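You operate a simulated robot arm through the tools that you are given. There is no shell and no other tool.

You are at the controls of a simulated robot arm. One attempt, no reset.

## Task
The slot shows HIGH: rub the leaf block down on the stone, try it again.
Fine: draw the slide out first; the block ends in the slide, pushed in, showing GO.

The check looks at the end state, three seconds after you hand in, the way a careful person would. Anything else that was tipped, shoved, dropped, spilled or broken makes it a failure.

## Robot
A 6-joint arm with a four-finger gripper, fixed in place. Base frame: the origin is at the foot of the arm, x ahead of it, y to its left, z up. Lengths are in m, angles in degrees, forces in N, time in s.
With the tool pointing down near the work surface it reaches from about 0.48 to 0.9 m from the base axis. Its first joint turns from -166.0 to 166.0 degrees. Payload 3.43 kg.
Tool frame: the origin (TCP) lies between the finger pads and is the grasp point; the fingertips stand 0.03 m ahead of it; z points along the fingers, y is the line along which they close. Largest opening 0.12 m; the body of the gripper starts 0.085 m behind the TCP.
Orientation is that of the tool frame in the base frame, as [roll, pitch, yaw] about the fixed x, y, z axes, in that order (R = Rz(yaw) Ry(pitch) Rx(roll)). With the fingers straight down and closing along the base's y, the tool's x points along the base's -x, its y along +y and its z along -z.

## Interface
- The arm moves only by the tool drive_tool. Its argument "targets" is a list of rows, each an object of numbers (a shift or turn left out is 0, a gripper value left out holds the last): "tx", "ty", "tz": the shift along the tool's x, y, z in units of 200 mm (1.0 is 200 mm); "wx", "wy", "wz": the turn, a rotation vector about the tool's x, y, z in units of 120 degrees (1.0 is 120 degrees); "gripper": the opening, from 0 (shut) to 1 (fully open). In form: [{"tx": .., "ty": .., "tz": .., "wx": .., "wy": .., "wz": .., "gripper": ..}, ...]. A call has 1 to 20 rows; each row is the pose to reach, as a shift and turn from the pose commanded when the call began, along the tool's axes at that moment. A call with a number of a shift or a turn outside -1 to 1 is refused whole. A row lasts 0.2 s, in which the tool goes at most 0.05 m and 8.6 degrees; a call with a longer step from one row to the next is refused whole, and so is a gripper value outside its range. A pose out of reach is approached as far as the arm can. The call stops where the force on the tool passes 90 N (or 10 N more than at its start, if that is more) or the arm is blocked; 0.2 s more then pass. The fingers move at their own pace and stop on an object; they squeeze with about 24 N. The grip force told is the motor's: it shows also when the fingers shut on nothing. Time passes only in rows, and 0.2 s behind the last, so rows that repeat a pose let the fingers close. The reply holds the time, the measured pose of the TCP, the force on the tool along the base axes, the opening and the grip force, in the units named above and with some noise, with the torque about the TCP (base axes, N m) and any sound that the robot's microphone picked up.
- Cameras (640 x 400 px; columns grow to the right, rows downward): "scene" is fixed at [0.3918, -0.6483, 1.4585]; the picture's right is [0.39, 0.92, 0.00], its down [0.76, -0.33, -0.56] and it looks along [-0.51, 0.22, -0.83] (base axes); focal length 214 px, centre (320, 200). "wrist" rides on the gripper at [0.071, -0.017, -0.121] in the tool frame; the picture's right is [0.23, 0.97, 0.00], its down [-0.81, 0.19, -0.55] and it looks along [-0.54, 0.13, 0.83] (tool axes); focal length 275 px, centre (320, 200). There is no depth. A picture from a camera that has moved, and an enlarged one, comes with that camera's place and axes in the base frame and with its lens. The place of the scene camera against the robot may be out by one fixed shift of up to 0.012 m in any direction.
- snapshot(camera): a new picture of that camera. The clock stands still meanwhile.
- slide_trunk(by): slides the trunk up (or, below 0, down) by that many m; the arm rides with it, the base frame stays. It gives what a move gives, with no picture.
- zoom(camera, box): a new picture of the part [left, top, right, bottom] of that camera's present view, enlarged. The clock stands still meanwhile.
- sign_off(): hands the job in; it is judged then, once.

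Nothing tells you positions but the pictures and the camera data. Unless the task says otherwise, let go and move clear before handing in.

The tools are called after ">>>" by a JSON object that holds its "name" and its "arguments". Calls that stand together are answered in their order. drive_tool: Moves the arm, as the interface text tells. Its arguments: {"type":"object","properties":{"targets":{"type":"array","items":{"type":"object","properties":{"tx":{"type":"number"},"ty":{"type":"number"},"tz":{"type":"number"},"wx":{"type":"number"},"wy":{"type":"number"},"wz":{"type":"number"},"gripper":{"type":"number"}}}}},"required":["targets"]} The other tools are called the same way: slide_trunk (by) slides the trunk up or down; snapshot (camera) takes a picture; zoom (camera, box) takes an enlarged picture of a part of a camera's view; sign_off () hands the job in.

At the start:

```text
time: 0.0
tool_pos: [0.1219, -0.4426, 1.2654]
ee_rot: [-180.0, 0.0, 179.8]
wrist_force: [-0.7, -0.7, -0.2]
ft_torque: [-0.01, -0.03, -0.03]
grip_width: 0.12
finger_force: 0.0
trunk travel left (down, up): [-0.2, 0.34]
```

scene: 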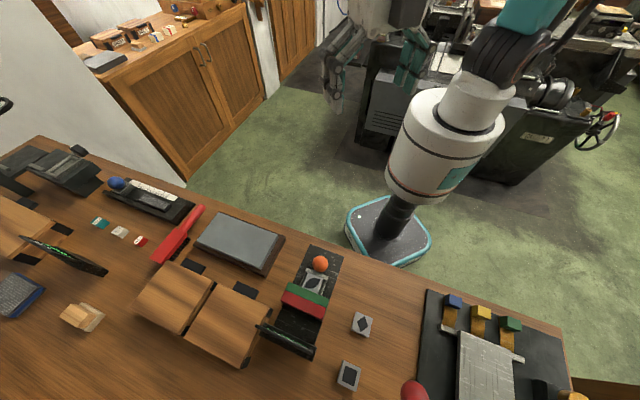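
wrist: 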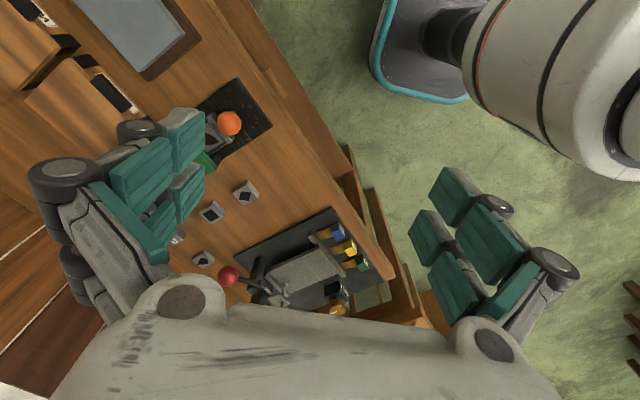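

I see a workbench with a grey stone, a slide gadget with an orange ball/knob and several blocks and displays. I'll zoom in to identify the slot, slide, leaf block and the stone.

>>> {"name": "zoom", "arguments": {"camera": "scene", "box": [240, 230, 400, 370]}}

>>> {"name": "zoom", "arguments": {"camera": "scene", "box": [120, 190, 300, 370]}}

>>> {"name": "zoom", "arguments": {"camera": "scene", "box": [0, 130, 200, 340]}}

>>> {"name": "zoom", "arguments": {"camera": "scene", "box": [380, 270, 600, 400]}}

>>> {"name": "zoom", "arguments": {"camera": "scene", "box": [80, 0, 240, 80]}}

```text
2.86 times, centred on (320, 300) of scene
camera zoom: at [0.3918, -0.6483, 1.4585], right [0.39, 0.92, 0.0], down [0.76, -0.33, -0.56], along [-0.51, 0.22, -0.83], focal length 613 px, centre (320, -86)
```

zoom: 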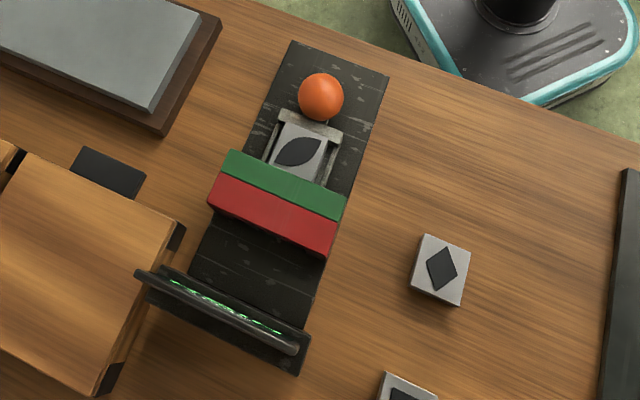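

```text
2.22 times, centred on (210, 280) of scene
camera zoom: at [0.3918, -0.6483, 1.4585], right [0.39, 0.92, 0.0], down [0.76, -0.33, -0.56], along [-0.51, 0.22, -0.83], focal length 477 px, centre (564, 22)
```

zoom: 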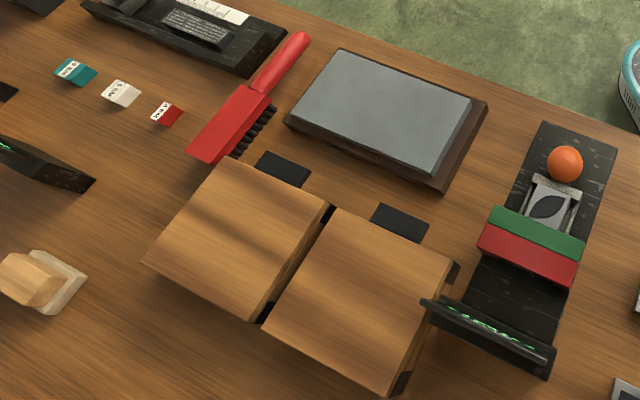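

```text
1.90 times, centred on (100, 235) of scene
camera zoom: at [0.3918, -0.6483, 1.4585], right [0.39, 0.92, 0.0], down [0.76, -0.33, -0.56], along [-0.51, 0.22, -0.83], focal length 408 px, centre (739, 133)
```

zoom: 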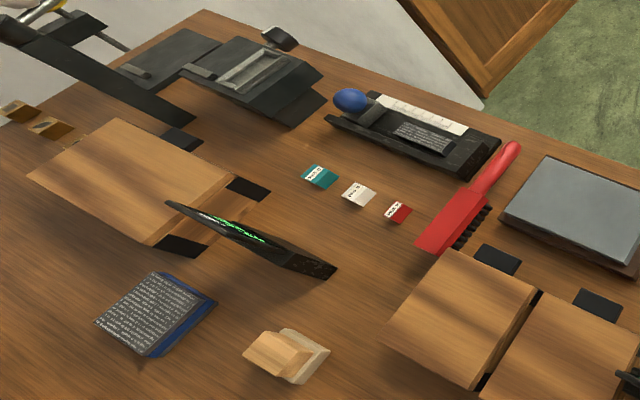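

```text
2.91 times, centred on (490, 335) of scene
camera zoom: at [0.3918, -0.6483, 1.4585], right [0.39, 0.92, 0.0], down [0.76, -0.33, -0.56], along [-0.51, 0.22, -0.83], focal length 624 px, centre (-174, -193)
```

zoom: 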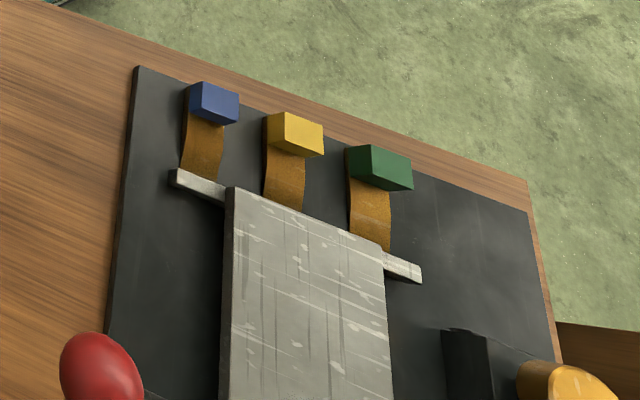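

```text
4.00 times, centred on (160, 40) of scene
camera zoom: at [0.3918, -0.6483, 1.4585], right [0.39, 0.92, 0.0], down [0.76, -0.33, -0.56], along [-0.51, 0.22, -0.83], focal length 858 px, centre (960, 840)
```

zoom: 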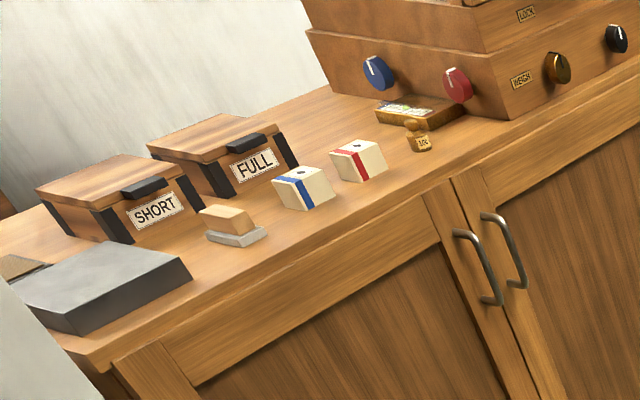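

The gauge (black bed, orange knob slide, leaf block, red/green bridge, display) lies around (0.28, -0.6), with the table near z = 0.85. The stone is just beyond it, toward -y. I'll move the wrist camera over the gauge to look closely.

>>> {"name": "drive_tool", "arguments": {"targets": [{"tx": -0.058, "ty": -0.1, "tz": 0.16, "wz": 0.0625}, {"tx": -0.117, "ty": -0.2, "tz": 0.32, "wz": 0.125}, {"tx": -0.175, "ty": -0.3, "tz": 0.49, "wz": 0.1875}, {"tx": -0.233, "ty": -0.4, "tz": 0.66, "wz": 0.25}, {"tx": -0.292, "ty": -0.5, "tz": 0.83, "wz": 0.3125}, {"tx": -0.35, "ty": -0.6, "tz": 0.98, "wz": 0.375}]}}

>>> {"name": "snapshot", "arguments": {"camera": "wrist"}}

>>> {"name": "snapshot", "arguments": {"camera": "scene"}}

```text
time: 1.4
tool_pos: [0.1938, -0.5652, 1.0652]
ee_rot: [179.9, 0.0, 134.7]
wrist_force: [0.1, -0.6, -0.8]
ft_torque: [0.04, 0.02, -0.02]
grip_width: 0.1196
finger_force: 0.1
trunk travel left (down, up): [-0.2, 0.34]
```

```text
taken
camera wrist: at [0.1317, -0.5273, 1.1872], right [0.53, 0.85, 0.0], down [0.71, -0.44, 0.55], along [0.47, -0.29, -0.83], focal length 275 px, centre (320, 200)
```

wrist: 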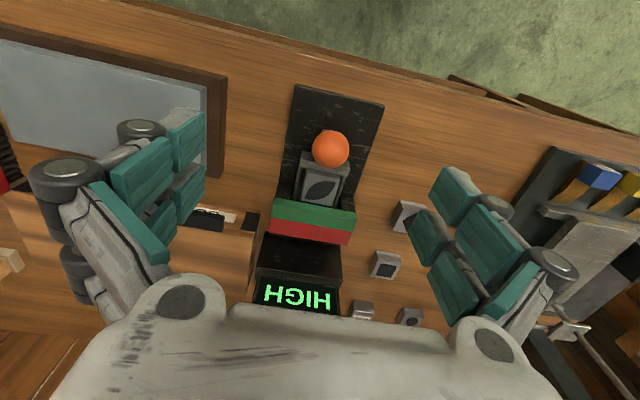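

```text
taken
```

scene: 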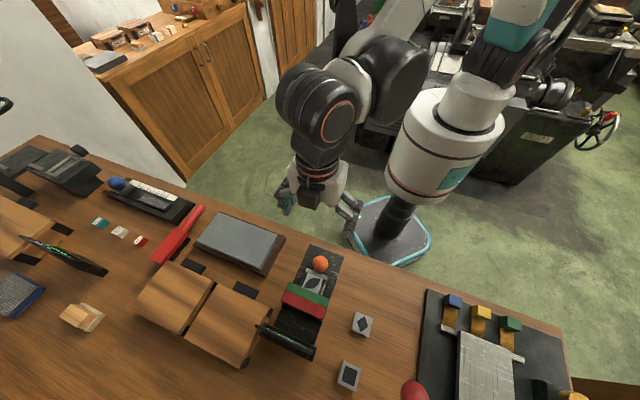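

The display reads HIGH. I'll zoom in on the slide and the leaf block.

>>> {"name": "zoom", "arguments": {"camera": "wrist", "box": [240, 70, 420, 200]}}

>>> {"name": "zoom", "arguments": {"camera": "wrist", "box": [230, 180, 430, 330]}}

>>> {"name": "zoom", "arguments": {"camera": "wrist", "box": [0, 20, 250, 240]}}

>>> {"name": "zoom", "arguments": {"camera": "scene", "box": [280, 240, 360, 320]}}

```text
3.08 times, centred on (330, 135) of wrist
camera zoom: at [0.1317, -0.5273, 1.1872], right [0.53, 0.85, 0.0], down [0.71, -0.44, 0.55], along [0.47, -0.29, -0.83], focal length 847 px, centre (289, 400)
```

zoom: 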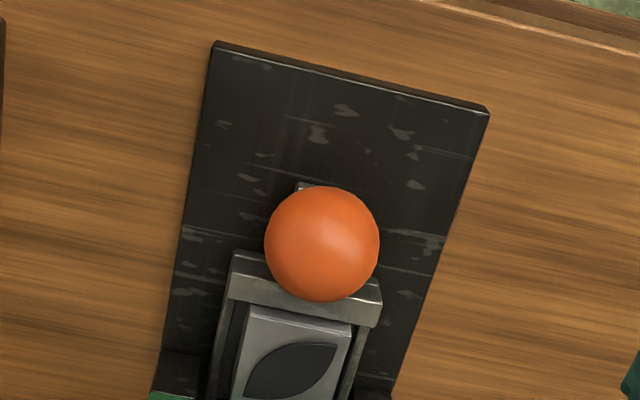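

```text
2.67 times, centred on (330, 255) of wrist
camera zoom: at [0.1317, -0.5273, 1.1872], right [0.53, 0.85, 0.0], down [0.71, -0.44, 0.55], along [0.47, -0.29, -0.83], focal length 734 px, centre (293, 53)
```

zoom: 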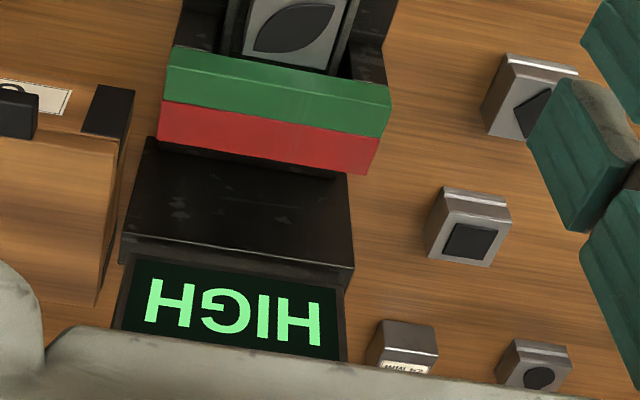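

```text
1.82 times, centred on (125, 130) of wrist
camera zoom: at [0.1317, -0.5273, 1.1872], right [0.53, 0.85, 0.0], down [0.71, -0.44, 0.55], along [0.47, -0.29, -0.83], focal length 500 px, centre (674, 327)
```

zoom: 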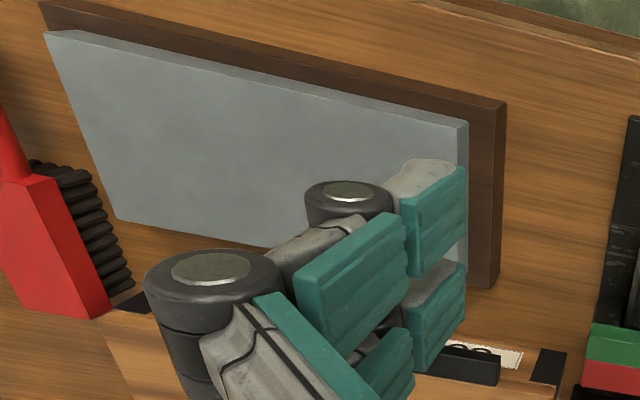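

```text
5.00 times, centred on (320, 280) of scene
camera zoom: at [0.3918, -0.6483, 1.4585], right [0.39, 0.92, 0.0], down [0.76, -0.33, -0.56], along [-0.51, 0.22, -0.83], focal length 1072 px, centre (320, -200)
```

zoom: 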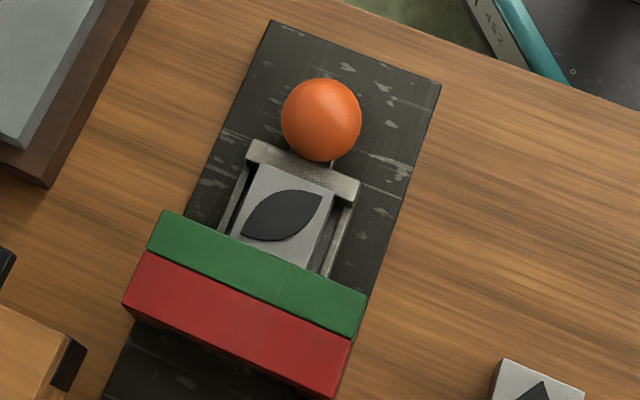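

The ball knob sits at about (0.237, -0.579, 0.914) with a radius near 0.02. The gauge axis runs at about -45°, so the tool's x already points in the draw-out direction. I'll lower over the knob and check.

>>> {"name": "drive_tool", "arguments": {"targets": [{"tx": -0.05, "ty": 0.035, "tz": 0.17, "gripper": 0.65}, {"tx": -0.1, "ty": 0.07, "tz": 0.34}, {"tx": -0.151, "ty": 0.105, "tz": 0.51}, {"tx": -0.151, "ty": 0.105, "tz": 0.53}]}}

>>> {"name": "snapshot", "arguments": {"camera": "wrist"}}

>>> {"name": "zoom", "arguments": {"camera": "scene", "box": [240, 190, 400, 330]}}

```text
time: 2.4
tool_pos: [0.2276, -0.5691, 0.962]
ee_rot: [-180.0, 0.0, 134.9]
wrist_force: [0.2, 0.8, -0.2]
ft_torque: [0.02, 0.02, 0.0]
grip_width: 0.078
finger_force: 0.1
trunk travel left (down, up): [-0.2, 0.34]
```

```text
taken
camera wrist: at [0.165, -0.5324, 1.0834], right [0.53, 0.85, 0.0], down [0.71, -0.44, 0.55], along [0.47, -0.29, -0.83], focal length 275 px, centre (320, 200)
```

wrist: 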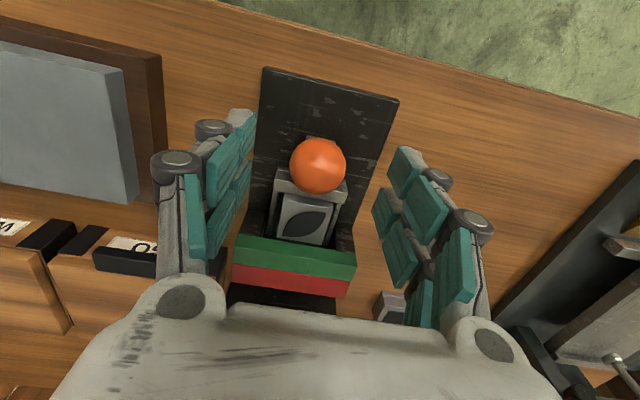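

```text
2.86 times, centred on (320, 260) of scene
camera zoom: at [0.3918, -0.6483, 1.4585], right [0.39, 0.92, 0.0], down [0.76, -0.33, -0.56], along [-0.51, 0.22, -0.83], focal length 613 px, centre (320, 29)
```

zoom: 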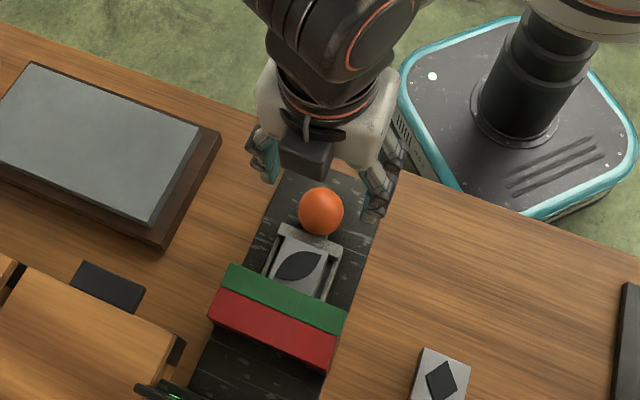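

The fingers straddle the knob laterally. The tool still needs about 12 mm inward and 37 mm down before it closes on the ball.

>>> {"name": "drive_tool", "arguments": {"targets": [{"tx": -0.06, "tz": 0.0}, {"tx": -0.06, "tz": 0.1}, {"tx": -0.06, "tz": 0.18}, {"tx": -0.06, "tz": 0.18, "gripper": 0.3}, {"tx": -0.06, "tz": 0.18, "gripper": 0.25}, {"tx": -0.06, "tz": 0.18, "gripper": 0.25}]}}

>>> {"name": "snapshot", "arguments": {"camera": "wrist"}}

```text
time: 3.8
tool_pos: [0.2376, -0.5775, 0.9284]
ee_rot: [179.9, 0.1, 135.0]
wrist_force: [9.4, 11.9, -5.4]
ft_torque: [0.3, -0.64, 0.15]
grip_width: 0.0413
finger_force: 44.8
trunk travel left (down, up): [-0.2, 0.34]
```

```text
taken
camera wrist: at [0.176, -0.5401, 1.0492], right [0.53, 0.85, 0.0], down [0.71, -0.44, 0.55], along [0.47, -0.29, -0.83], focal length 275 px, centre (320, 200)
```

wrist: 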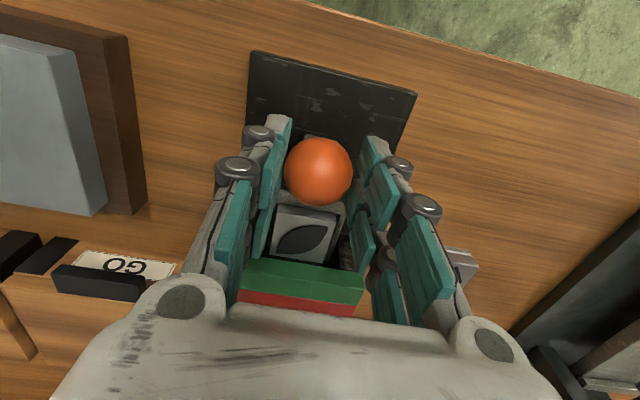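

The knob is gripped at 41 mm. I'll ease the small sideways load and draw the slide out gently, watching the force.

>>> {"name": "drive_tool", "arguments": {"targets": [{"tx": 0.0, "ty": 0.01}, {"tx": 0.04, "ty": 0.01}, {"tx": 0.08, "ty": 0.01}, {"tx": 0.12, "ty": 0.01}, {"tx": 0.15, "ty": 0.01}]}}

>>> {"name": "snapshot", "arguments": {"camera": "wrist"}}

>>> {"name": "zoom", "arguments": {"camera": "scene", "box": [240, 190, 400, 330]}}

```text
time: 5.0
tool_pos: [0.2153, -0.5553, 0.9272]
ee_rot: [-179.9, 0.1, 134.8]
wrist_force: [-7.4, -8.1, 26.9]
ft_torque: [-0.46, 0.06, -0.03]
grip_width: 0.0413
finger_force: 44.9
trunk travel left (down, up): [-0.2, 0.34]
```

```text
taken
camera wrist: at [0.1535, -0.5167, 1.0482], right [0.53, 0.85, 0.0], down [0.71, -0.44, 0.55], along [0.47, -0.29, -0.83], focal length 275 px, centre (320, 200)
```

wrist: 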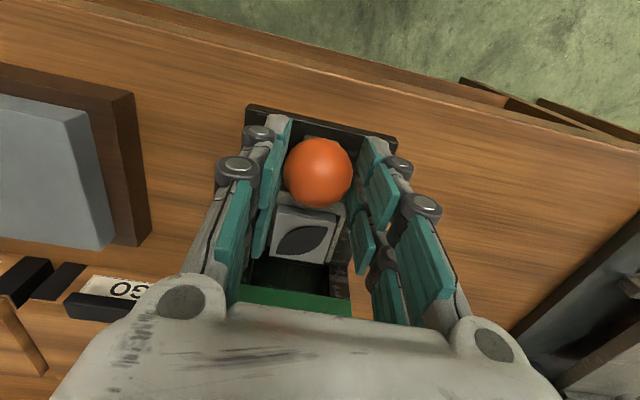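

```text
2.86 times, centred on (320, 260) of scene
camera zoom: at [0.3918, -0.6483, 1.4585], right [0.39, 0.92, 0.0], down [0.76, -0.33, -0.56], along [-0.51, 0.22, -0.83], focal length 613 px, centre (320, 29)
```

zoom: 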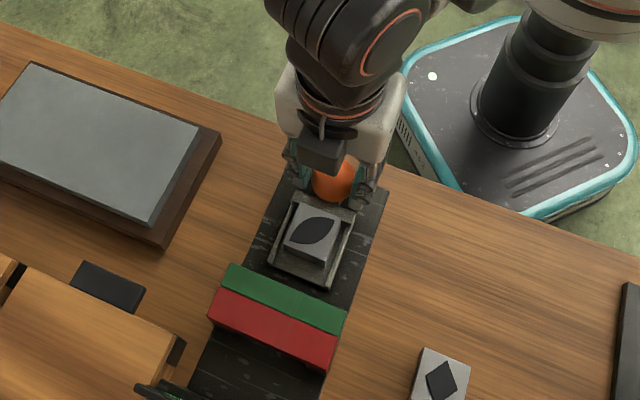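

The slide moves freely and the block is now clear of the bridge. I'll draw it about another centimetre to feel for the stop, then let go and rise.

>>> {"name": "drive_tool", "arguments": {"targets": [{"tx": 0.02, "tz": -0.005}, {"tx": 0.04, "tz": -0.01}, {"tx": 0.06, "tz": -0.01}]}}

```text
time: 5.8
tool_pos: [0.2082, -0.5489, 0.9272]
ee_rot: [179.8, -0.2, 135.0]
wrist_force: [-4.6, -5.7, -23.0]
ft_torque: [-0.78, -0.58, -0.06]
grip_width: 0.0412
finger_force: 44.4
trunk travel left (down, up): [-0.2, 0.34]
```

>>> {"name": "drive_tool", "arguments": {"targets": [{"tz": 0.005}, {"tz": 0.005, "gripper": 0.6}, {"tz": 0.005, "gripper": 0.6}, {"tz": -0.15}, {"tz": -0.35}, {"tz": -0.55}]}}

>>> {"name": "snapshot", "arguments": {"camera": "wrist"}}

>>> {"name": "zoom", "arguments": {"camera": "scene", "box": [280, 230, 360, 310]}}

>>> {"name": "zoom", "arguments": {"camera": "wrist", "box": [240, 100, 420, 300]}}

```text
time: 7.2
tool_pos: [0.2097, -0.5461, 1.0382]
ee_rot: [180.0, 0.0, 134.9]
wrist_force: [0.0, -0.2, -0.9]
ft_torque: [0.04, 0.01, -0.01]
grip_width: 0.0722
finger_force: 0.1
trunk travel left (down, up): [-0.2, 0.34]
```

```text
taken
camera wrist: at [0.1476, -0.508, 1.1583], right [0.53, 0.85, 0.0], down [0.71, -0.44, 0.55], along [0.47, -0.29, -0.83], focal length 275 px, centre (320, 200)
```

wrist: 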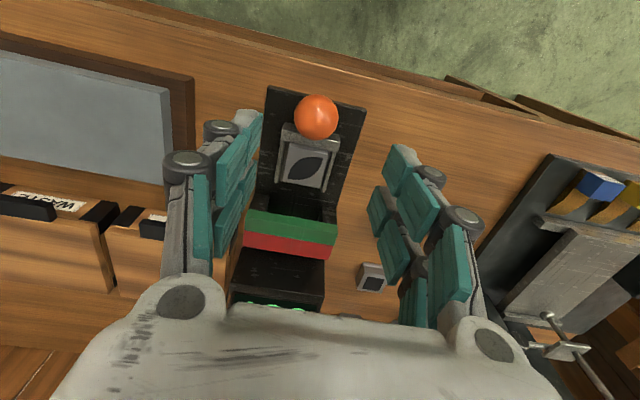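

```text
5.00 times, centred on (320, 270) of scene
camera zoom: at [0.3918, -0.6483, 1.4585], right [0.39, 0.92, 0.0], down [0.76, -0.33, -0.56], along [-0.51, 0.22, -0.83], focal length 1072 px, centre (320, -150)
```

zoom: 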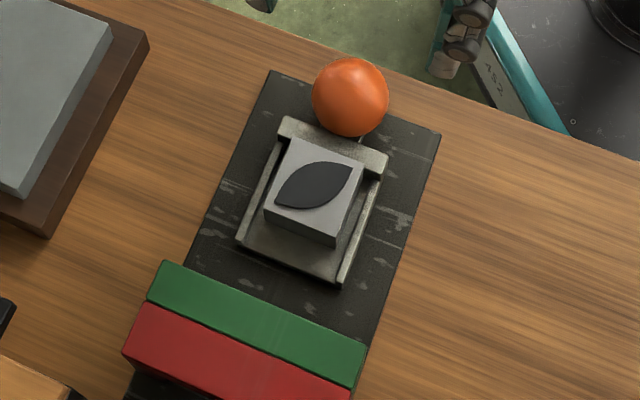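

```text
2.00 times, centred on (330, 200) of wrist
camera zoom: at [0.1476, -0.508, 1.1583], right [0.53, 0.85, 0.0], down [0.71, -0.44, 0.55], along [0.47, -0.29, -0.83], focal length 551 px, centre (300, 200)
```

zoom: 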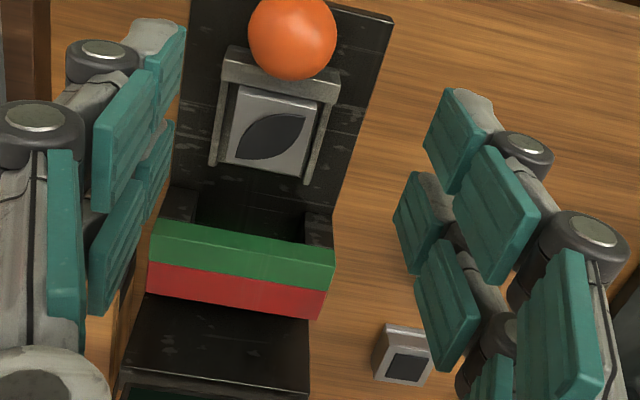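

The slide is out and the block sits in the tray against the front bar. I'll move over the block and take a second wrist view to triangulate its height.

>>> {"name": "drive_tool", "arguments": {"targets": [{"tx": -0.13, "gripper": 0.7}, {"tx": -0.26}, {"tx": -0.26}]}}

>>> {"name": "zoom", "arguments": {"camera": "wrist", "box": [220, 20, 420, 180]}}

>>> {"name": "zoom", "arguments": {"camera": "scene", "box": [240, 190, 400, 330]}}

```text
time: 8.0
tool_pos: [0.2449, -0.5828, 1.0382]
ee_rot: [180.0, 0.0, 135.0]
wrist_force: [0.2, 0.5, 0.1]
ft_torque: [0.02, 0.01, -0.05]
grip_width: 0.0838
finger_force: 0.1
trunk travel left (down, up): [-0.2, 0.34]
```

```text
2.50 times, centred on (320, 100) of wrist
camera zoom: at [0.1829, -0.545, 1.1582], right [0.53, 0.85, 0.0], down [0.71, -0.44, 0.55], along [0.47, -0.29, -0.83], focal length 688 px, centre (320, 450)
```

zoom: 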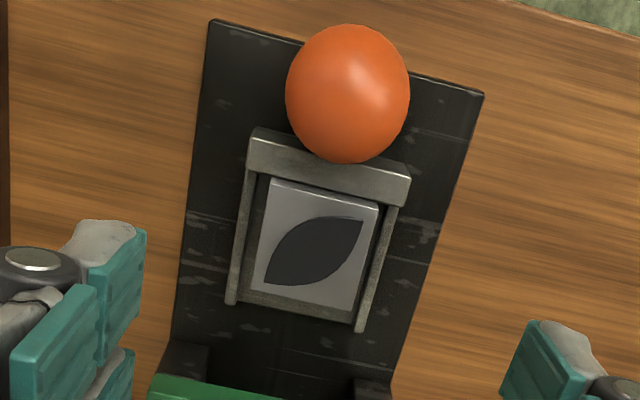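

```text
2.86 times, centred on (320, 260) of scene
camera zoom: at [0.3918, -0.6483, 1.4585], right [0.39, 0.92, 0.0], down [0.76, -0.33, -0.56], along [-0.51, 0.22, -0.83], focal length 613 px, centre (320, 29)
```

zoom: 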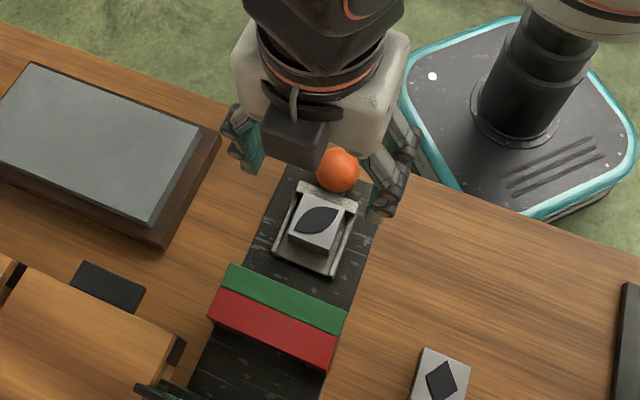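

The block top is at about (0.248, -0.588, 0.909) and is roughly 39 mm wide. It stands about 20 mm proud of the rails. I'll lower to keep the fingertips just above the rails and grip it.

>>> {"name": "drive_tool", "arguments": {"targets": [{"tx": -0.028, "ty": -0.006, "tz": 0.15, "gripper": 0.6}, {"tx": -0.028, "ty": -0.006, "tz": 0.35}, {"tx": -0.028, "ty": -0.006, "tz": 0.5}, {"tx": -0.028, "ty": -0.006, "tz": 0.585}, {"tx": -0.028, "ty": -0.006, "tz": 0.585}]}}

>>> {"name": "snapshot", "arguments": {"camera": "wrist"}}

>>> {"name": "zoom", "arguments": {"camera": "wrist", "box": [200, 60, 440, 240]}}

```text
time: 9.2
tool_pos: [0.2473, -0.5862, 0.9189]
ee_rot: [-179.9, 0.1, 134.9]
wrist_force: [0.6, -0.2, 0.3]
ft_torque: [0.02, 0.0, 0.02]
grip_width: 0.0719
finger_force: 0.1
trunk travel left (down, up): [-0.2, 0.34]
```

```text
taken
camera wrist: at [0.1844, -0.5487, 1.0399], right [0.53, 0.85, 0.0], down [0.71, -0.44, 0.55], along [0.47, -0.29, -0.83], focal length 275 px, centre (320, 200)
```

wrist: 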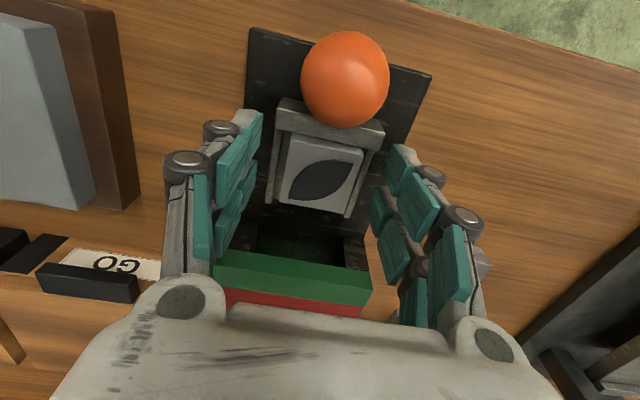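

```text
2.22 times, centred on (320, 150) of wrist
camera zoom: at [0.1844, -0.5487, 1.0399], right [0.53, 0.85, 0.0], down [0.71, -0.44, 0.55], along [0.47, -0.29, -0.83], focal length 612 px, centre (320, 311)
```

zoom: 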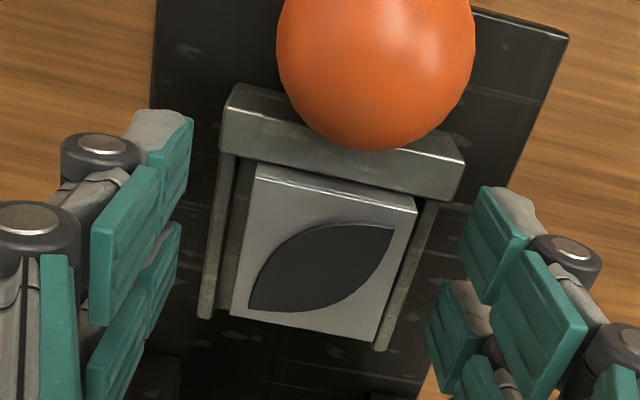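

The fingers straddle the block above the rails. I'll close now.

>>> {"name": "drive_tool", "arguments": {"targets": [{"gripper": 0.35}, {"gripper": 0.25}, {"gripper": 0.25}, {"gripper": 0.25}]}}

>>> {"name": "zoom", "arguments": {"camera": "wrist", "box": [200, 60, 440, 240]}}

```text
time: 10.2
tool_pos: [0.2467, -0.5863, 0.9196]
ee_rot: [180.0, 0.1, 134.9]
wrist_force: [1.3, 2.2, -5.1]
ft_torque: [-0.04, -0.48, 0.03]
grip_width: 0.0597
finger_force: 45.2
trunk travel left (down, up): [-0.2, 0.34]
```

```text
2.22 times, centred on (320, 150) of wrist
camera zoom: at [0.1847, -0.5487, 1.0401], right [0.53, 0.85, 0.0], down [0.71, -0.44, 0.55], along [0.47, -0.29, -0.83], focal length 612 px, centre (320, 311)
```

zoom: 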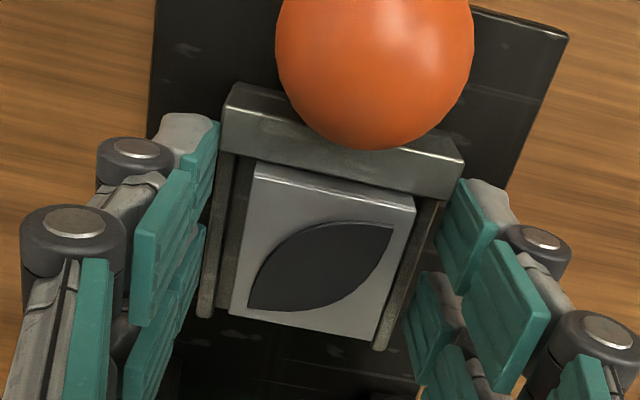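

The fingers closed on the rails (59.7 mm), not the block. I'll open, rise about 7 mm and try again.

>>> {"name": "drive_tool", "arguments": {"targets": [{"gripper": 0.6}, {"gripper": 0.6}, {"tz": -0.035}, {"tz": -0.035}, {"tz": -0.035, "gripper": 0.4}, {"tz": -0.035, "gripper": 0.25}, {"tz": -0.035, "gripper": 0.25}]}}

>>> {"name": "zoom", "arguments": {"camera": "wrist", "box": [200, 60, 440, 240]}}

```text
time: 11.8
tool_pos: [0.2478, -0.5871, 0.9281]
ee_rot: [179.9, -0.1, 134.9]
wrist_force: [0.8, 0.0, 1.8]
ft_torque: [0.03, -0.03, -0.01]
grip_width: 0.0398
finger_force: 24.3
trunk travel left (down, up): [-0.2, 0.34]
```

```text
2.22 times, centred on (320, 150) of wrist
camera zoom: at [0.1849, -0.5491, 1.0481], right [0.53, 0.85, 0.0], down [0.71, -0.44, 0.55], along [0.47, -0.29, -0.83], focal length 612 px, centre (320, 311)
```

zoom: 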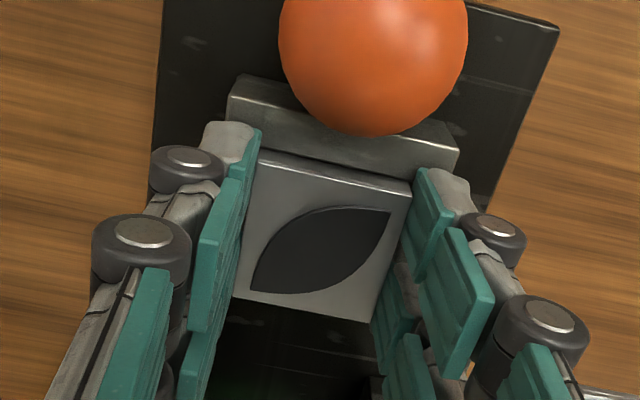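

The block is now gripped (39.8 mm wide). I'll lift it straight out of the tray.

>>> {"name": "drive_tool", "arguments": {"targets": [{"tz": -0.03}, {"tz": -0.1}, {"tz": -0.25}, {"tz": -0.45}, {"tz": -0.6}]}}

>>> {"name": "snapshot", "arguments": {"camera": "wrist"}}

>>> {"name": "zoom", "arguments": {"camera": "scene", "box": [190, 190, 370, 320]}}

```text
time: 13.0
tool_pos: [0.2494, -0.5854, 1.0501]
ee_rot: [179.9, -0.1, 134.9]
wrist_force: [0.3, -0.2, -1.9]
ft_torque: [0.0, -0.02, 0.01]
grip_width: 0.0398
finger_force: 24.3
trunk travel left (down, up): [-0.2, 0.34]
```

```text
taken
camera wrist: at [0.1862, -0.5477, 1.1705], right [0.53, 0.85, 0.0], down [0.71, -0.44, 0.55], along [0.47, -0.29, -0.83], focal length 275 px, centre (320, 200)
```

wrist: 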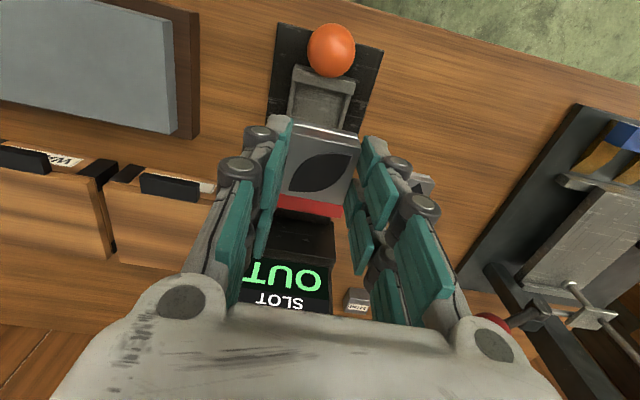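

```text
3.08 times, centred on (280, 255) of scene
camera zoom: at [0.3918, -0.6483, 1.4585], right [0.39, 0.92, 0.0], down [0.76, -0.33, -0.56], along [-0.51, 0.22, -0.83], focal length 660 px, centre (443, 31)
```

zoom: 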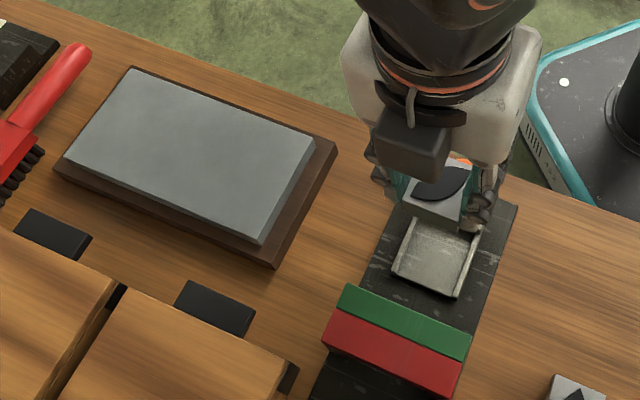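

The block is out and the display says SLOT OUT. I'll carry it along tool -y over the stone.

>>> {"name": "drive_tool", "arguments": {"targets": [{"ty": -0.2}, {"ty": -0.4}, {"ty": -0.6}, {"ty": -0.8}, {"ty": -0.95}, {"ty": -0.95}]}}

>>> {"name": "snapshot", "arguments": {"camera": "wrist"}}

>>> {"name": "zoom", "arguments": {"camera": "scene", "box": [190, 190, 370, 320]}}

```text
time: 14.4
tool_pos: [0.1134, -0.7214, 1.0459]
ee_rot: [-180.0, -0.1, 134.9]
wrist_force: [0.0, 1.0, -2.4]
ft_torque: [0.01, -0.02, 0.01]
grip_width: 0.0396
finger_force: 23.6
trunk travel left (down, up): [-0.2, 0.34]
```

```text
taken
camera wrist: at [0.0515, -0.6838, 1.1676], right [0.53, 0.85, 0.0], down [0.71, -0.44, 0.55], along [0.47, -0.29, -0.83], focal length 275 px, centre (320, 200)
```

wrist: 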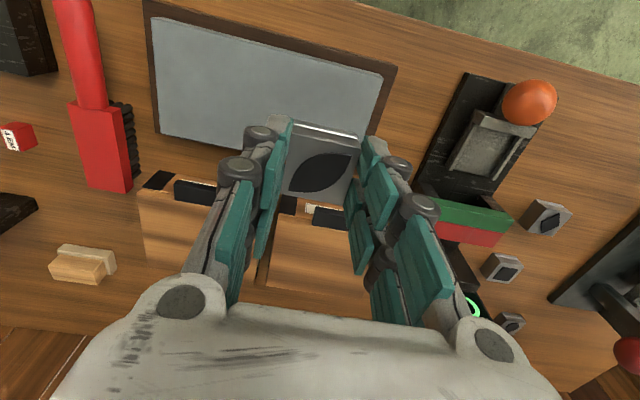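

```text
3.08 times, centred on (280, 255) of scene
camera zoom: at [0.3918, -0.6483, 1.4585], right [0.39, 0.92, 0.0], down [0.76, -0.33, -0.56], along [-0.51, 0.22, -0.83], focal length 660 px, centre (443, 31)
```

zoom: 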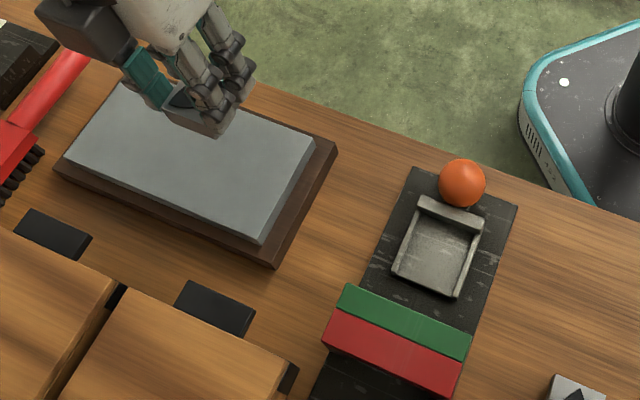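

I'll zoom in for better pixels on the stone's corners.

>>> {"name": "zoom", "arguments": {"camera": "wrist", "box": [130, 0, 410, 180]}}

```text
2.22 times, centred on (270, 90) of wrist
camera zoom: at [0.0515, -0.6838, 1.1676], right [0.53, 0.85, 0.0], down [0.71, -0.44, 0.55], along [0.47, -0.29, -0.83], focal length 612 px, centre (431, 444)
```

zoom: 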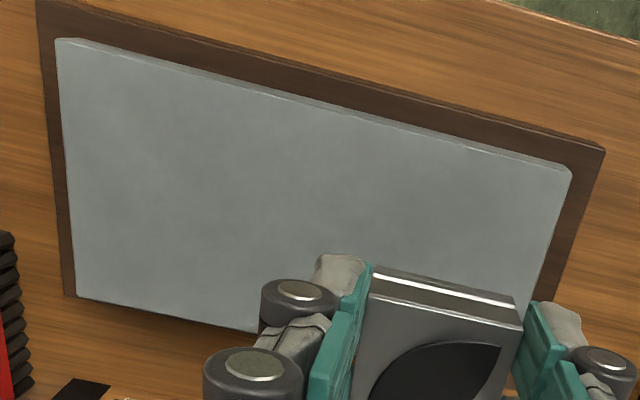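

The stone top is at z ≈ 0.895, its centre near (0.086, -0.767), and its long axis lies along tool y. I'll move over the centre and come down slowly to find contact.

>>> {"name": "drive_tool", "arguments": {"targets": [{"tx": -0.03, "ty": -0.13, "tz": 0.05}, {"tx": -0.064, "ty": -0.258, "tz": 0.2}, {"tx": -0.064, "ty": -0.258, "tz": 0.38}, {"tx": -0.064, "ty": -0.258, "tz": 0.4}]}}

>>> {"name": "snapshot", "arguments": {"camera": "scene"}}

>>> {"name": "snapshot", "arguments": {"camera": "wrist"}}

```text
time: 15.4
tool_pos: [0.0866, -0.7682, 0.9682]
ee_rot: [179.9, 0.1, 135.0]
wrist_force: [1.0, -0.4, -2.6]
ft_torque: [-0.01, 0.03, 0.05]
grip_width: 0.0398
finger_force: 23.8
trunk travel left (down, up): [-0.2, 0.34]
```

```text
taken
```

scene: 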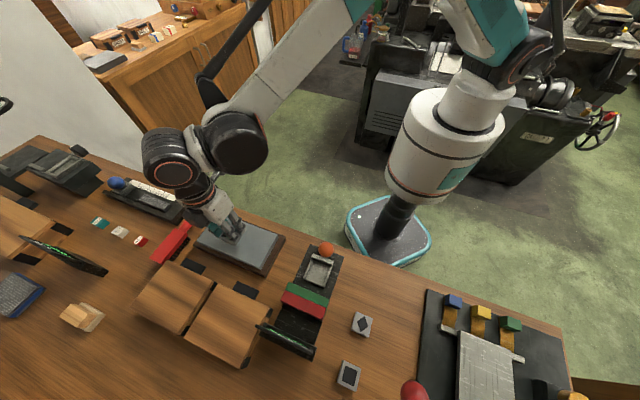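

```text
taken
camera wrist: at [0.0256, -0.7303, 1.0892], right [0.53, 0.85, 0.0], down [0.71, -0.44, 0.55], along [0.47, -0.29, -0.83], focal length 275 px, centre (320, 200)
```

wrist: 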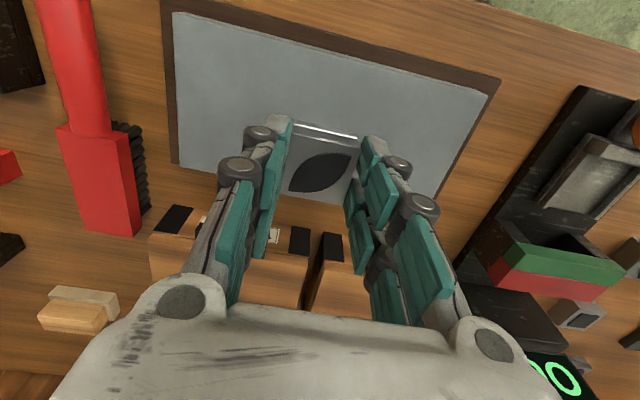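

>>> {"name": "drive_tool", "arguments": {"targets": [{"tz": 0.01}, {"tz": 0.02}]}}

>>> {"name": "drive_tool", "arguments": {"targets": [{"tz": 0.01}, {"tz": 0.015}]}}

```text
time: 16.0
tool_pos: [0.088, -0.7692, 0.9644]
ee_rot: [-180.0, 0.1, 134.9]
wrist_force: [-0.1, -0.3, -1.6]
ft_torque: [-0.01, 0.04, 0.04]
grip_width: 0.0396
finger_force: 24.2
trunk travel left (down, up): [-0.2, 0.34]
```

```text
time: 16.6
tool_pos: [0.087, -0.7691, 0.9626]
ee_rot: [-179.9, 0.0, 134.9]
wrist_force: [0.0, 0.6, -1.4]
ft_torque: [0.02, -0.02, -0.01]
grip_width: 0.0398
finger_force: 24.6
trunk travel left (down, up): [-0.2, 0.34]
```

>>> {"name": "drive_tool", "arguments": {"targets": [{"tz": 0.01}, {"tz": 0.015}]}}

>>> {"name": "zoom", "arguments": {"camera": "scene", "box": [190, 200, 290, 280]}}

```text
time: 17.2
tool_pos: [0.087, -0.7677, 0.958]
ee_rot: [-180.0, -0.1, 134.9]
wrist_force: [0.1, -0.1, -1.1]
ft_torque: [-0.04, 0.0, -0.06]
grip_width: 0.0399
finger_force: 24.4
trunk travel left (down, up): [-0.2, 0.34]
```

```text
5.00 times, centred on (240, 240) of scene
camera zoom: at [0.3918, -0.6483, 1.4585], right [0.39, 0.92, 0.0], down [0.76, -0.33, -0.56], along [-0.51, 0.22, -0.83], focal length 1072 px, centre (720, 0)
```

zoom: 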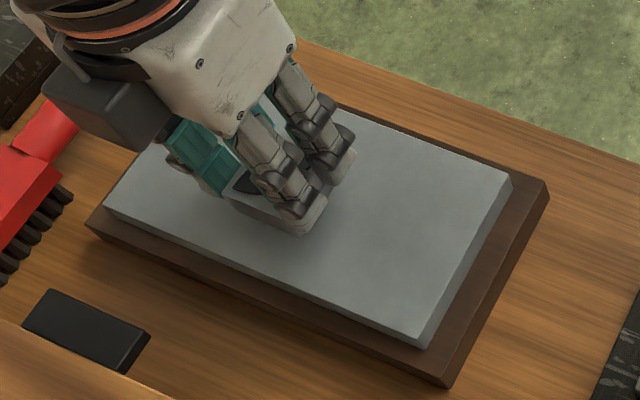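

>>> {"name": "drive_tool", "arguments": {"targets": [{"tz": 0.01}, {"tz": 0.015}]}}

>>> {"name": "drive_tool", "arguments": {"targets": [{"tz": 0.01}, {"tz": 0.015}]}}

>>> {"name": "drive_tool", "arguments": {"targets": [{"tz": 0.005}, {"tz": 0.01}]}}

```text
time: 17.8
tool_pos: [0.0874, -0.768, 0.9552]
ee_rot: [179.9, -0.1, 134.8]
wrist_force: [-0.3, 0.8, -2.3]
ft_torque: [0.0, 0.01, -0.03]
grip_width: 0.0398
finger_force: 24.1
trunk travel left (down, up): [-0.2, 0.34]
```

```text
time: 18.4
tool_pos: [0.0879, -0.7669, 0.9531]
ee_rot: [180.0, -0.1, 134.9]
wrist_force: [0.2, 0.1, -1.4]
ft_torque: [0.03, -0.02, 0.01]
grip_width: 0.0399
finger_force: 23.9
trunk travel left (down, up): [-0.2, 0.34]
```

```text
time: 19.0
tool_pos: [0.0861, -0.7667, 0.9503]
ee_rot: [179.9, -0.1, 134.9]
wrist_force: [0.2, 0.2, -2.4]
ft_torque: [0.01, 0.01, 0.02]
grip_width: 0.0397
finger_force: 23.7
trunk travel left (down, up): [-0.2, 0.34]
```

>>> {"name": "drive_tool", "arguments": {"targets": [{"tz": 0.005}, {"tz": 0.01}]}}

>>> {"name": "drive_tool", "arguments": {"targets": [{"tz": 0.005}, {"tz": 0.01}]}}

>>> {"name": "drive_tool", "arguments": {"targets": [{"tz": 0.005}, {"tz": 0.01}]}}

```text
time: 19.6
tool_pos: [0.0857, -0.7679, 0.9492]
ee_rot: [-179.9, 0.1, 135.0]
wrist_force: [-0.6, 0.8, -2.5]
ft_torque: [0.01, 0.0, 0.05]
grip_width: 0.0396
finger_force: 23.7
trunk travel left (down, up): [-0.2, 0.34]
```

```text
time: 20.2
tool_pos: [0.0863, -0.7668, 0.9494]
ee_rot: [-179.9, 0.2, 134.8]
wrist_force: [0.4, -3.1, 16.3]
ft_torque: [-0.15, 0.02, -0.02]
grip_width: 0.0401
finger_force: 23.7
trunk travel left (down, up): [-0.2, 0.34]
```

```text
time: 20.8
tool_pos: [0.0862, -0.7668, 0.9452]
ee_rot: [180.0, 0.1, 134.8]
wrist_force: [0.7, -3.8, 15.4]
ft_torque: [-0.16, -0.03, -0.06]
grip_width: 0.0402
finger_force: 23.5
trunk travel left (down, up): [-0.2, 0.34]
```

Contact was found at TCP z ≈ 0.948, so the block is about 30 mm tall, and it presses with about 15 N. I'll make one gentle back-and-forth rub along the stone's long axis.

>>> {"name": "drive_tool", "arguments": {"targets": [{"ty": 0.125}, {"ty": 0.25}, {"ty": 0.125}, {"ty": 0.0}, {"ty": -0.125}, {"ty": -0.25}, {"ty": -0.125}, {"ty": 0.0}]}}

>>> {"name": "zoom", "arguments": {"camera": "wrist", "box": [200, 60, 440, 240]}}

>>> {"name": "zoom", "arguments": {"camera": "scene", "box": [190, 200, 290, 280]}}

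```text
time: 22.6
tool_pos: [0.0876, -0.7671, 0.9451]
ee_rot: [-179.9, 0.1, 134.9]
wrist_force: [-0.2, 0.2, -1.0]
ft_torque: [-0.01, 0.02, 0.0]
grip_width: 0.0398
finger_force: 24.4
trunk travel left (down, up): [-0.2, 0.34]
```

```text
2.22 times, centred on (320, 150) of wrist
camera zoom: at [0.0253, -0.7292, 1.0662], right [0.53, 0.85, 0.0], down [0.71, -0.44, 0.55], along [0.47, -0.29, -0.83], focal length 612 px, centre (320, 311)
```

zoom: 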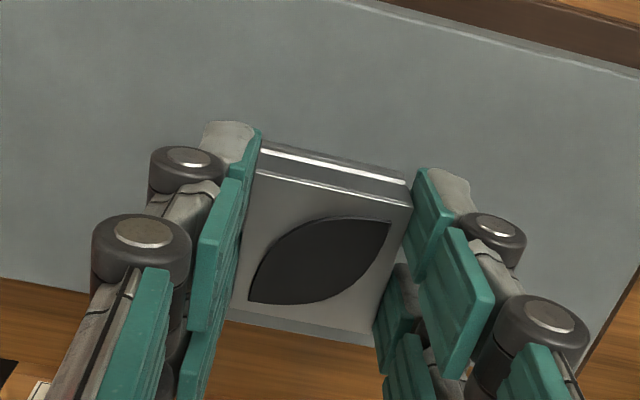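

```text
5.00 times, centred on (240, 240) of scene
camera zoom: at [0.3918, -0.6483, 1.4585], right [0.39, 0.92, 0.0], down [0.76, -0.33, -0.56], along [-0.51, 0.22, -0.83], focal length 1072 px, centre (720, 0)
```

zoom: 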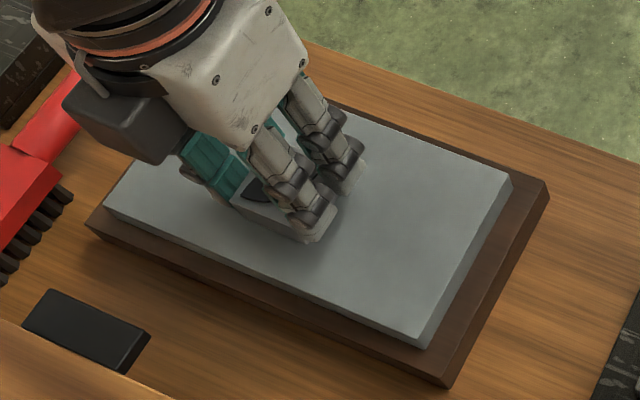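

The rub ran smoothly and the contact force is gone, so either some material came off or the block slid up a little in the fingers. I'll regrip with the fingertips a bit higher so they clear the rails, then take the block back to test.

>>> {"name": "drive_tool", "arguments": {"targets": [{"gripper": 0.5}, {"gripper": 0.5}, {"tz": -0.015}, {"tz": -0.015}, {"tz": -0.015, "gripper": 0.25}, {"tz": -0.015, "gripper": 0.25}, {"tz": -0.015, "gripper": 0.25}]}}

>>> {"name": "zoom", "arguments": {"camera": "wrist", "box": [200, 60, 440, 240]}}

```text
time: 24.2
tool_pos: [0.0881, -0.7663, 0.9496]
ee_rot: [-180.0, 0.0, 134.9]
wrist_force: [0.6, 0.6, 1.7]
ft_torque: [-0.03, 0.06, -0.01]
grip_width: 0.0396
finger_force: 23.9
trunk travel left (down, up): [-0.2, 0.34]
```

```text
2.22 times, centred on (320, 150) of wrist
camera zoom: at [0.025, -0.7294, 1.069], right [0.53, 0.85, 0.0], down [0.71, -0.44, 0.55], along [0.47, -0.29, -0.83], focal length 612 px, centre (320, 311)
```

zoom: 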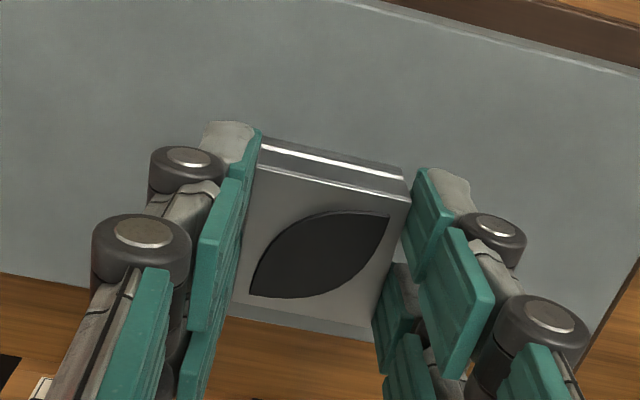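

>>> {"name": "drive_tool", "arguments": {"targets": [{"gripper": 0.42}, {"gripper": 0.42}, {"tz": -0.013}, {"tz": -0.013}, {"tz": -0.013, "gripper": 0.25}, {"tz": -0.013, "gripper": 0.25}, {"tz": -0.013, "gripper": 0.25}]}}

>>> {"name": "zoom", "arguments": {"camera": "wrist", "box": [200, 60, 440, 240]}}

```text
time: 25.8
tool_pos: [0.0866, -0.7678, 0.9518]
ee_rot: [180.0, 0.0, 134.9]
wrist_force: [0.7, 0.7, 0.4]
ft_torque: [0.08, -0.04, -0.03]
grip_width: 0.0397
finger_force: 24.1
trunk travel left (down, up): [-0.2, 0.34]
```

```text
2.22 times, centred on (320, 150) of wrist
camera zoom: at [0.0246, -0.7298, 1.0713], right [0.53, 0.85, 0.0], down [0.71, -0.44, 0.55], along [0.47, -0.29, -0.83], focal length 612 px, centre (320, 311)
```

zoom: 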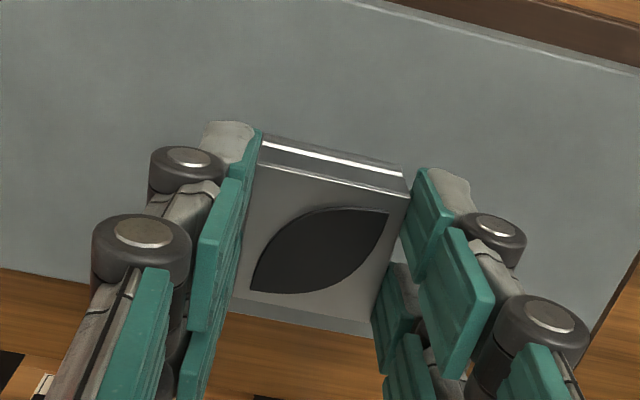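

The grip now matches the first one exactly. I'll lift, carry the block back above the tray and check alignment.

>>> {"name": "drive_tool", "arguments": {"targets": [{"tz": -0.1}, {"tz": -0.3}, {"tz": -0.45}, {"tz": -0.45, "ty": 0.2}, {"tz": -0.45, "ty": 0.4}, {"tz": -0.45, "ty": 0.6}, {"tz": -0.45, "ty": 0.8}, {"tz": -0.45, "ty": 0.97}, {"tz": -0.45, "ty": 0.97}]}}

>>> {"name": "drive_tool", "arguments": {"targets": [{"tx": 0.033, "ty": 0.13}, {"tx": 0.066, "ty": 0.238}, {"tx": 0.066, "ty": 0.238}]}}

>>> {"name": "snapshot", "arguments": {"camera": "wrist"}}

>>> {"name": "zoom", "arguments": {"camera": "scene", "box": [270, 220, 370, 320]}}

```text
time: 27.8
tool_pos: [0.2226, -0.6291, 1.04]
ee_rot: [-180.0, 0.1, 134.9]
wrist_force: [-0.3, -0.5, -2.3]
ft_torque: [-0.01, 0.0, -0.01]
grip_width: 0.0395
finger_force: 24.3
trunk travel left (down, up): [-0.2, 0.34]
```

```text
time: 28.6
tool_pos: [0.2473, -0.5878, 1.0377]
ee_rot: [-179.9, 0.0, 135.0]
wrist_force: [0.6, -0.1, -2.1]
ft_torque: [0.02, 0.01, 0.01]
grip_width: 0.0397
finger_force: 23.5
trunk travel left (down, up): [-0.2, 0.34]
```

```text
taken
camera wrist: at [0.1847, -0.5496, 1.1591], right [0.53, 0.85, 0.0], down [0.71, -0.44, 0.55], along [0.47, -0.29, -0.83], focal length 275 px, centre (320, 200)
```

wrist: 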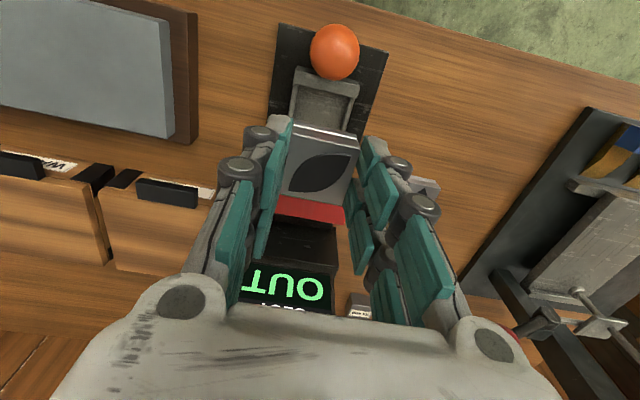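

```text
4.00 times, centred on (320, 270) of scene
camera zoom: at [0.3918, -0.6483, 1.4585], right [0.39, 0.92, 0.0], down [0.76, -0.33, -0.56], along [-0.51, 0.22, -0.83], focal length 858 px, centre (320, -80)
```

zoom: 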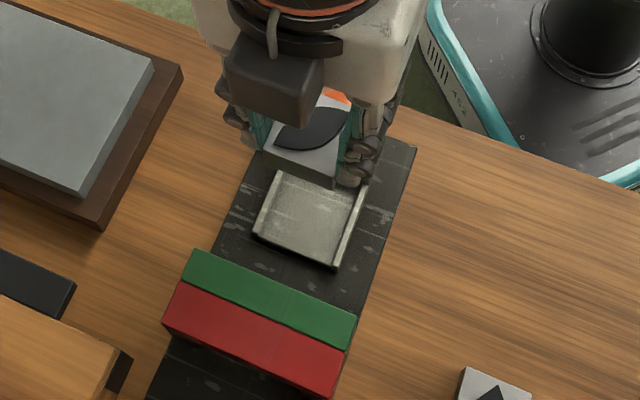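

The position matches the tray pose. I'll lower the block into the tray gently.

>>> {"name": "drive_tool", "arguments": {"targets": [{"tz": 0.15}, {"tz": 0.3}, {"tz": 0.42}, {"tz": 0.48}, {"tz": 0.52}, {"tz": 0.525}]}}

>>> {"name": "drive_tool", "arguments": {"targets": [{"tz": 0.005}, {"tz": 0.01}]}}

>>> {"name": "zoom", "arguments": {"camera": "wrist", "box": [200, 60, 440, 240]}}

>>> {"name": "zoom", "arguments": {"camera": "scene", "box": [270, 220, 370, 320]}}

```text
time: 30.0
tool_pos: [0.2481, -0.5891, 0.9344]
ee_rot: [179.9, 0.0, 134.9]
wrist_force: [0.4, 0.1, -2.4]
ft_torque: [0.03, 0.03, 0.01]
grip_width: 0.0396
finger_force: 24.5
trunk travel left (down, up): [-0.2, 0.34]
```

```text
time: 30.6
tool_pos: [0.2475, -0.5896, 0.9328]
ee_rot: [-179.9, 0.0, 134.9]
wrist_force: [-0.5, 0.4, -1.5]
ft_torque: [-0.01, 0.01, -0.01]
grip_width: 0.0398
finger_force: 23.6
trunk travel left (down, up): [-0.2, 0.34]
```

```text
2.22 times, centred on (320, 150) of wrist
camera zoom: at [0.1856, -0.5515, 1.0538], right [0.53, 0.85, 0.0], down [0.71, -0.44, 0.55], along [0.47, -0.29, -0.83], focal length 612 px, centre (320, 311)
```

zoom: 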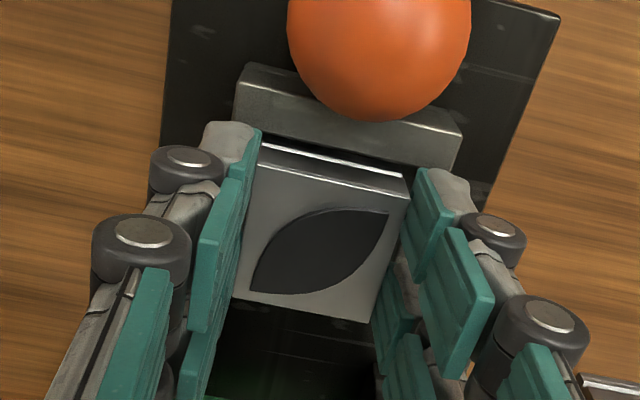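

```text
4.00 times, centred on (320, 270) of scene
camera zoom: at [0.3918, -0.6483, 1.4585], right [0.39, 0.92, 0.0], down [0.76, -0.33, -0.56], along [-0.51, 0.22, -0.83], focal length 858 px, centre (320, -80)
```

zoom: 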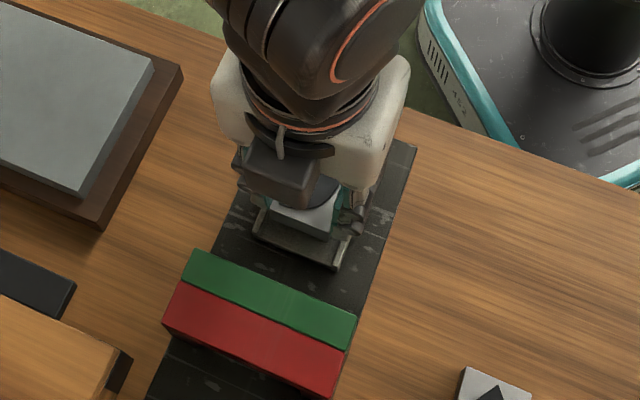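

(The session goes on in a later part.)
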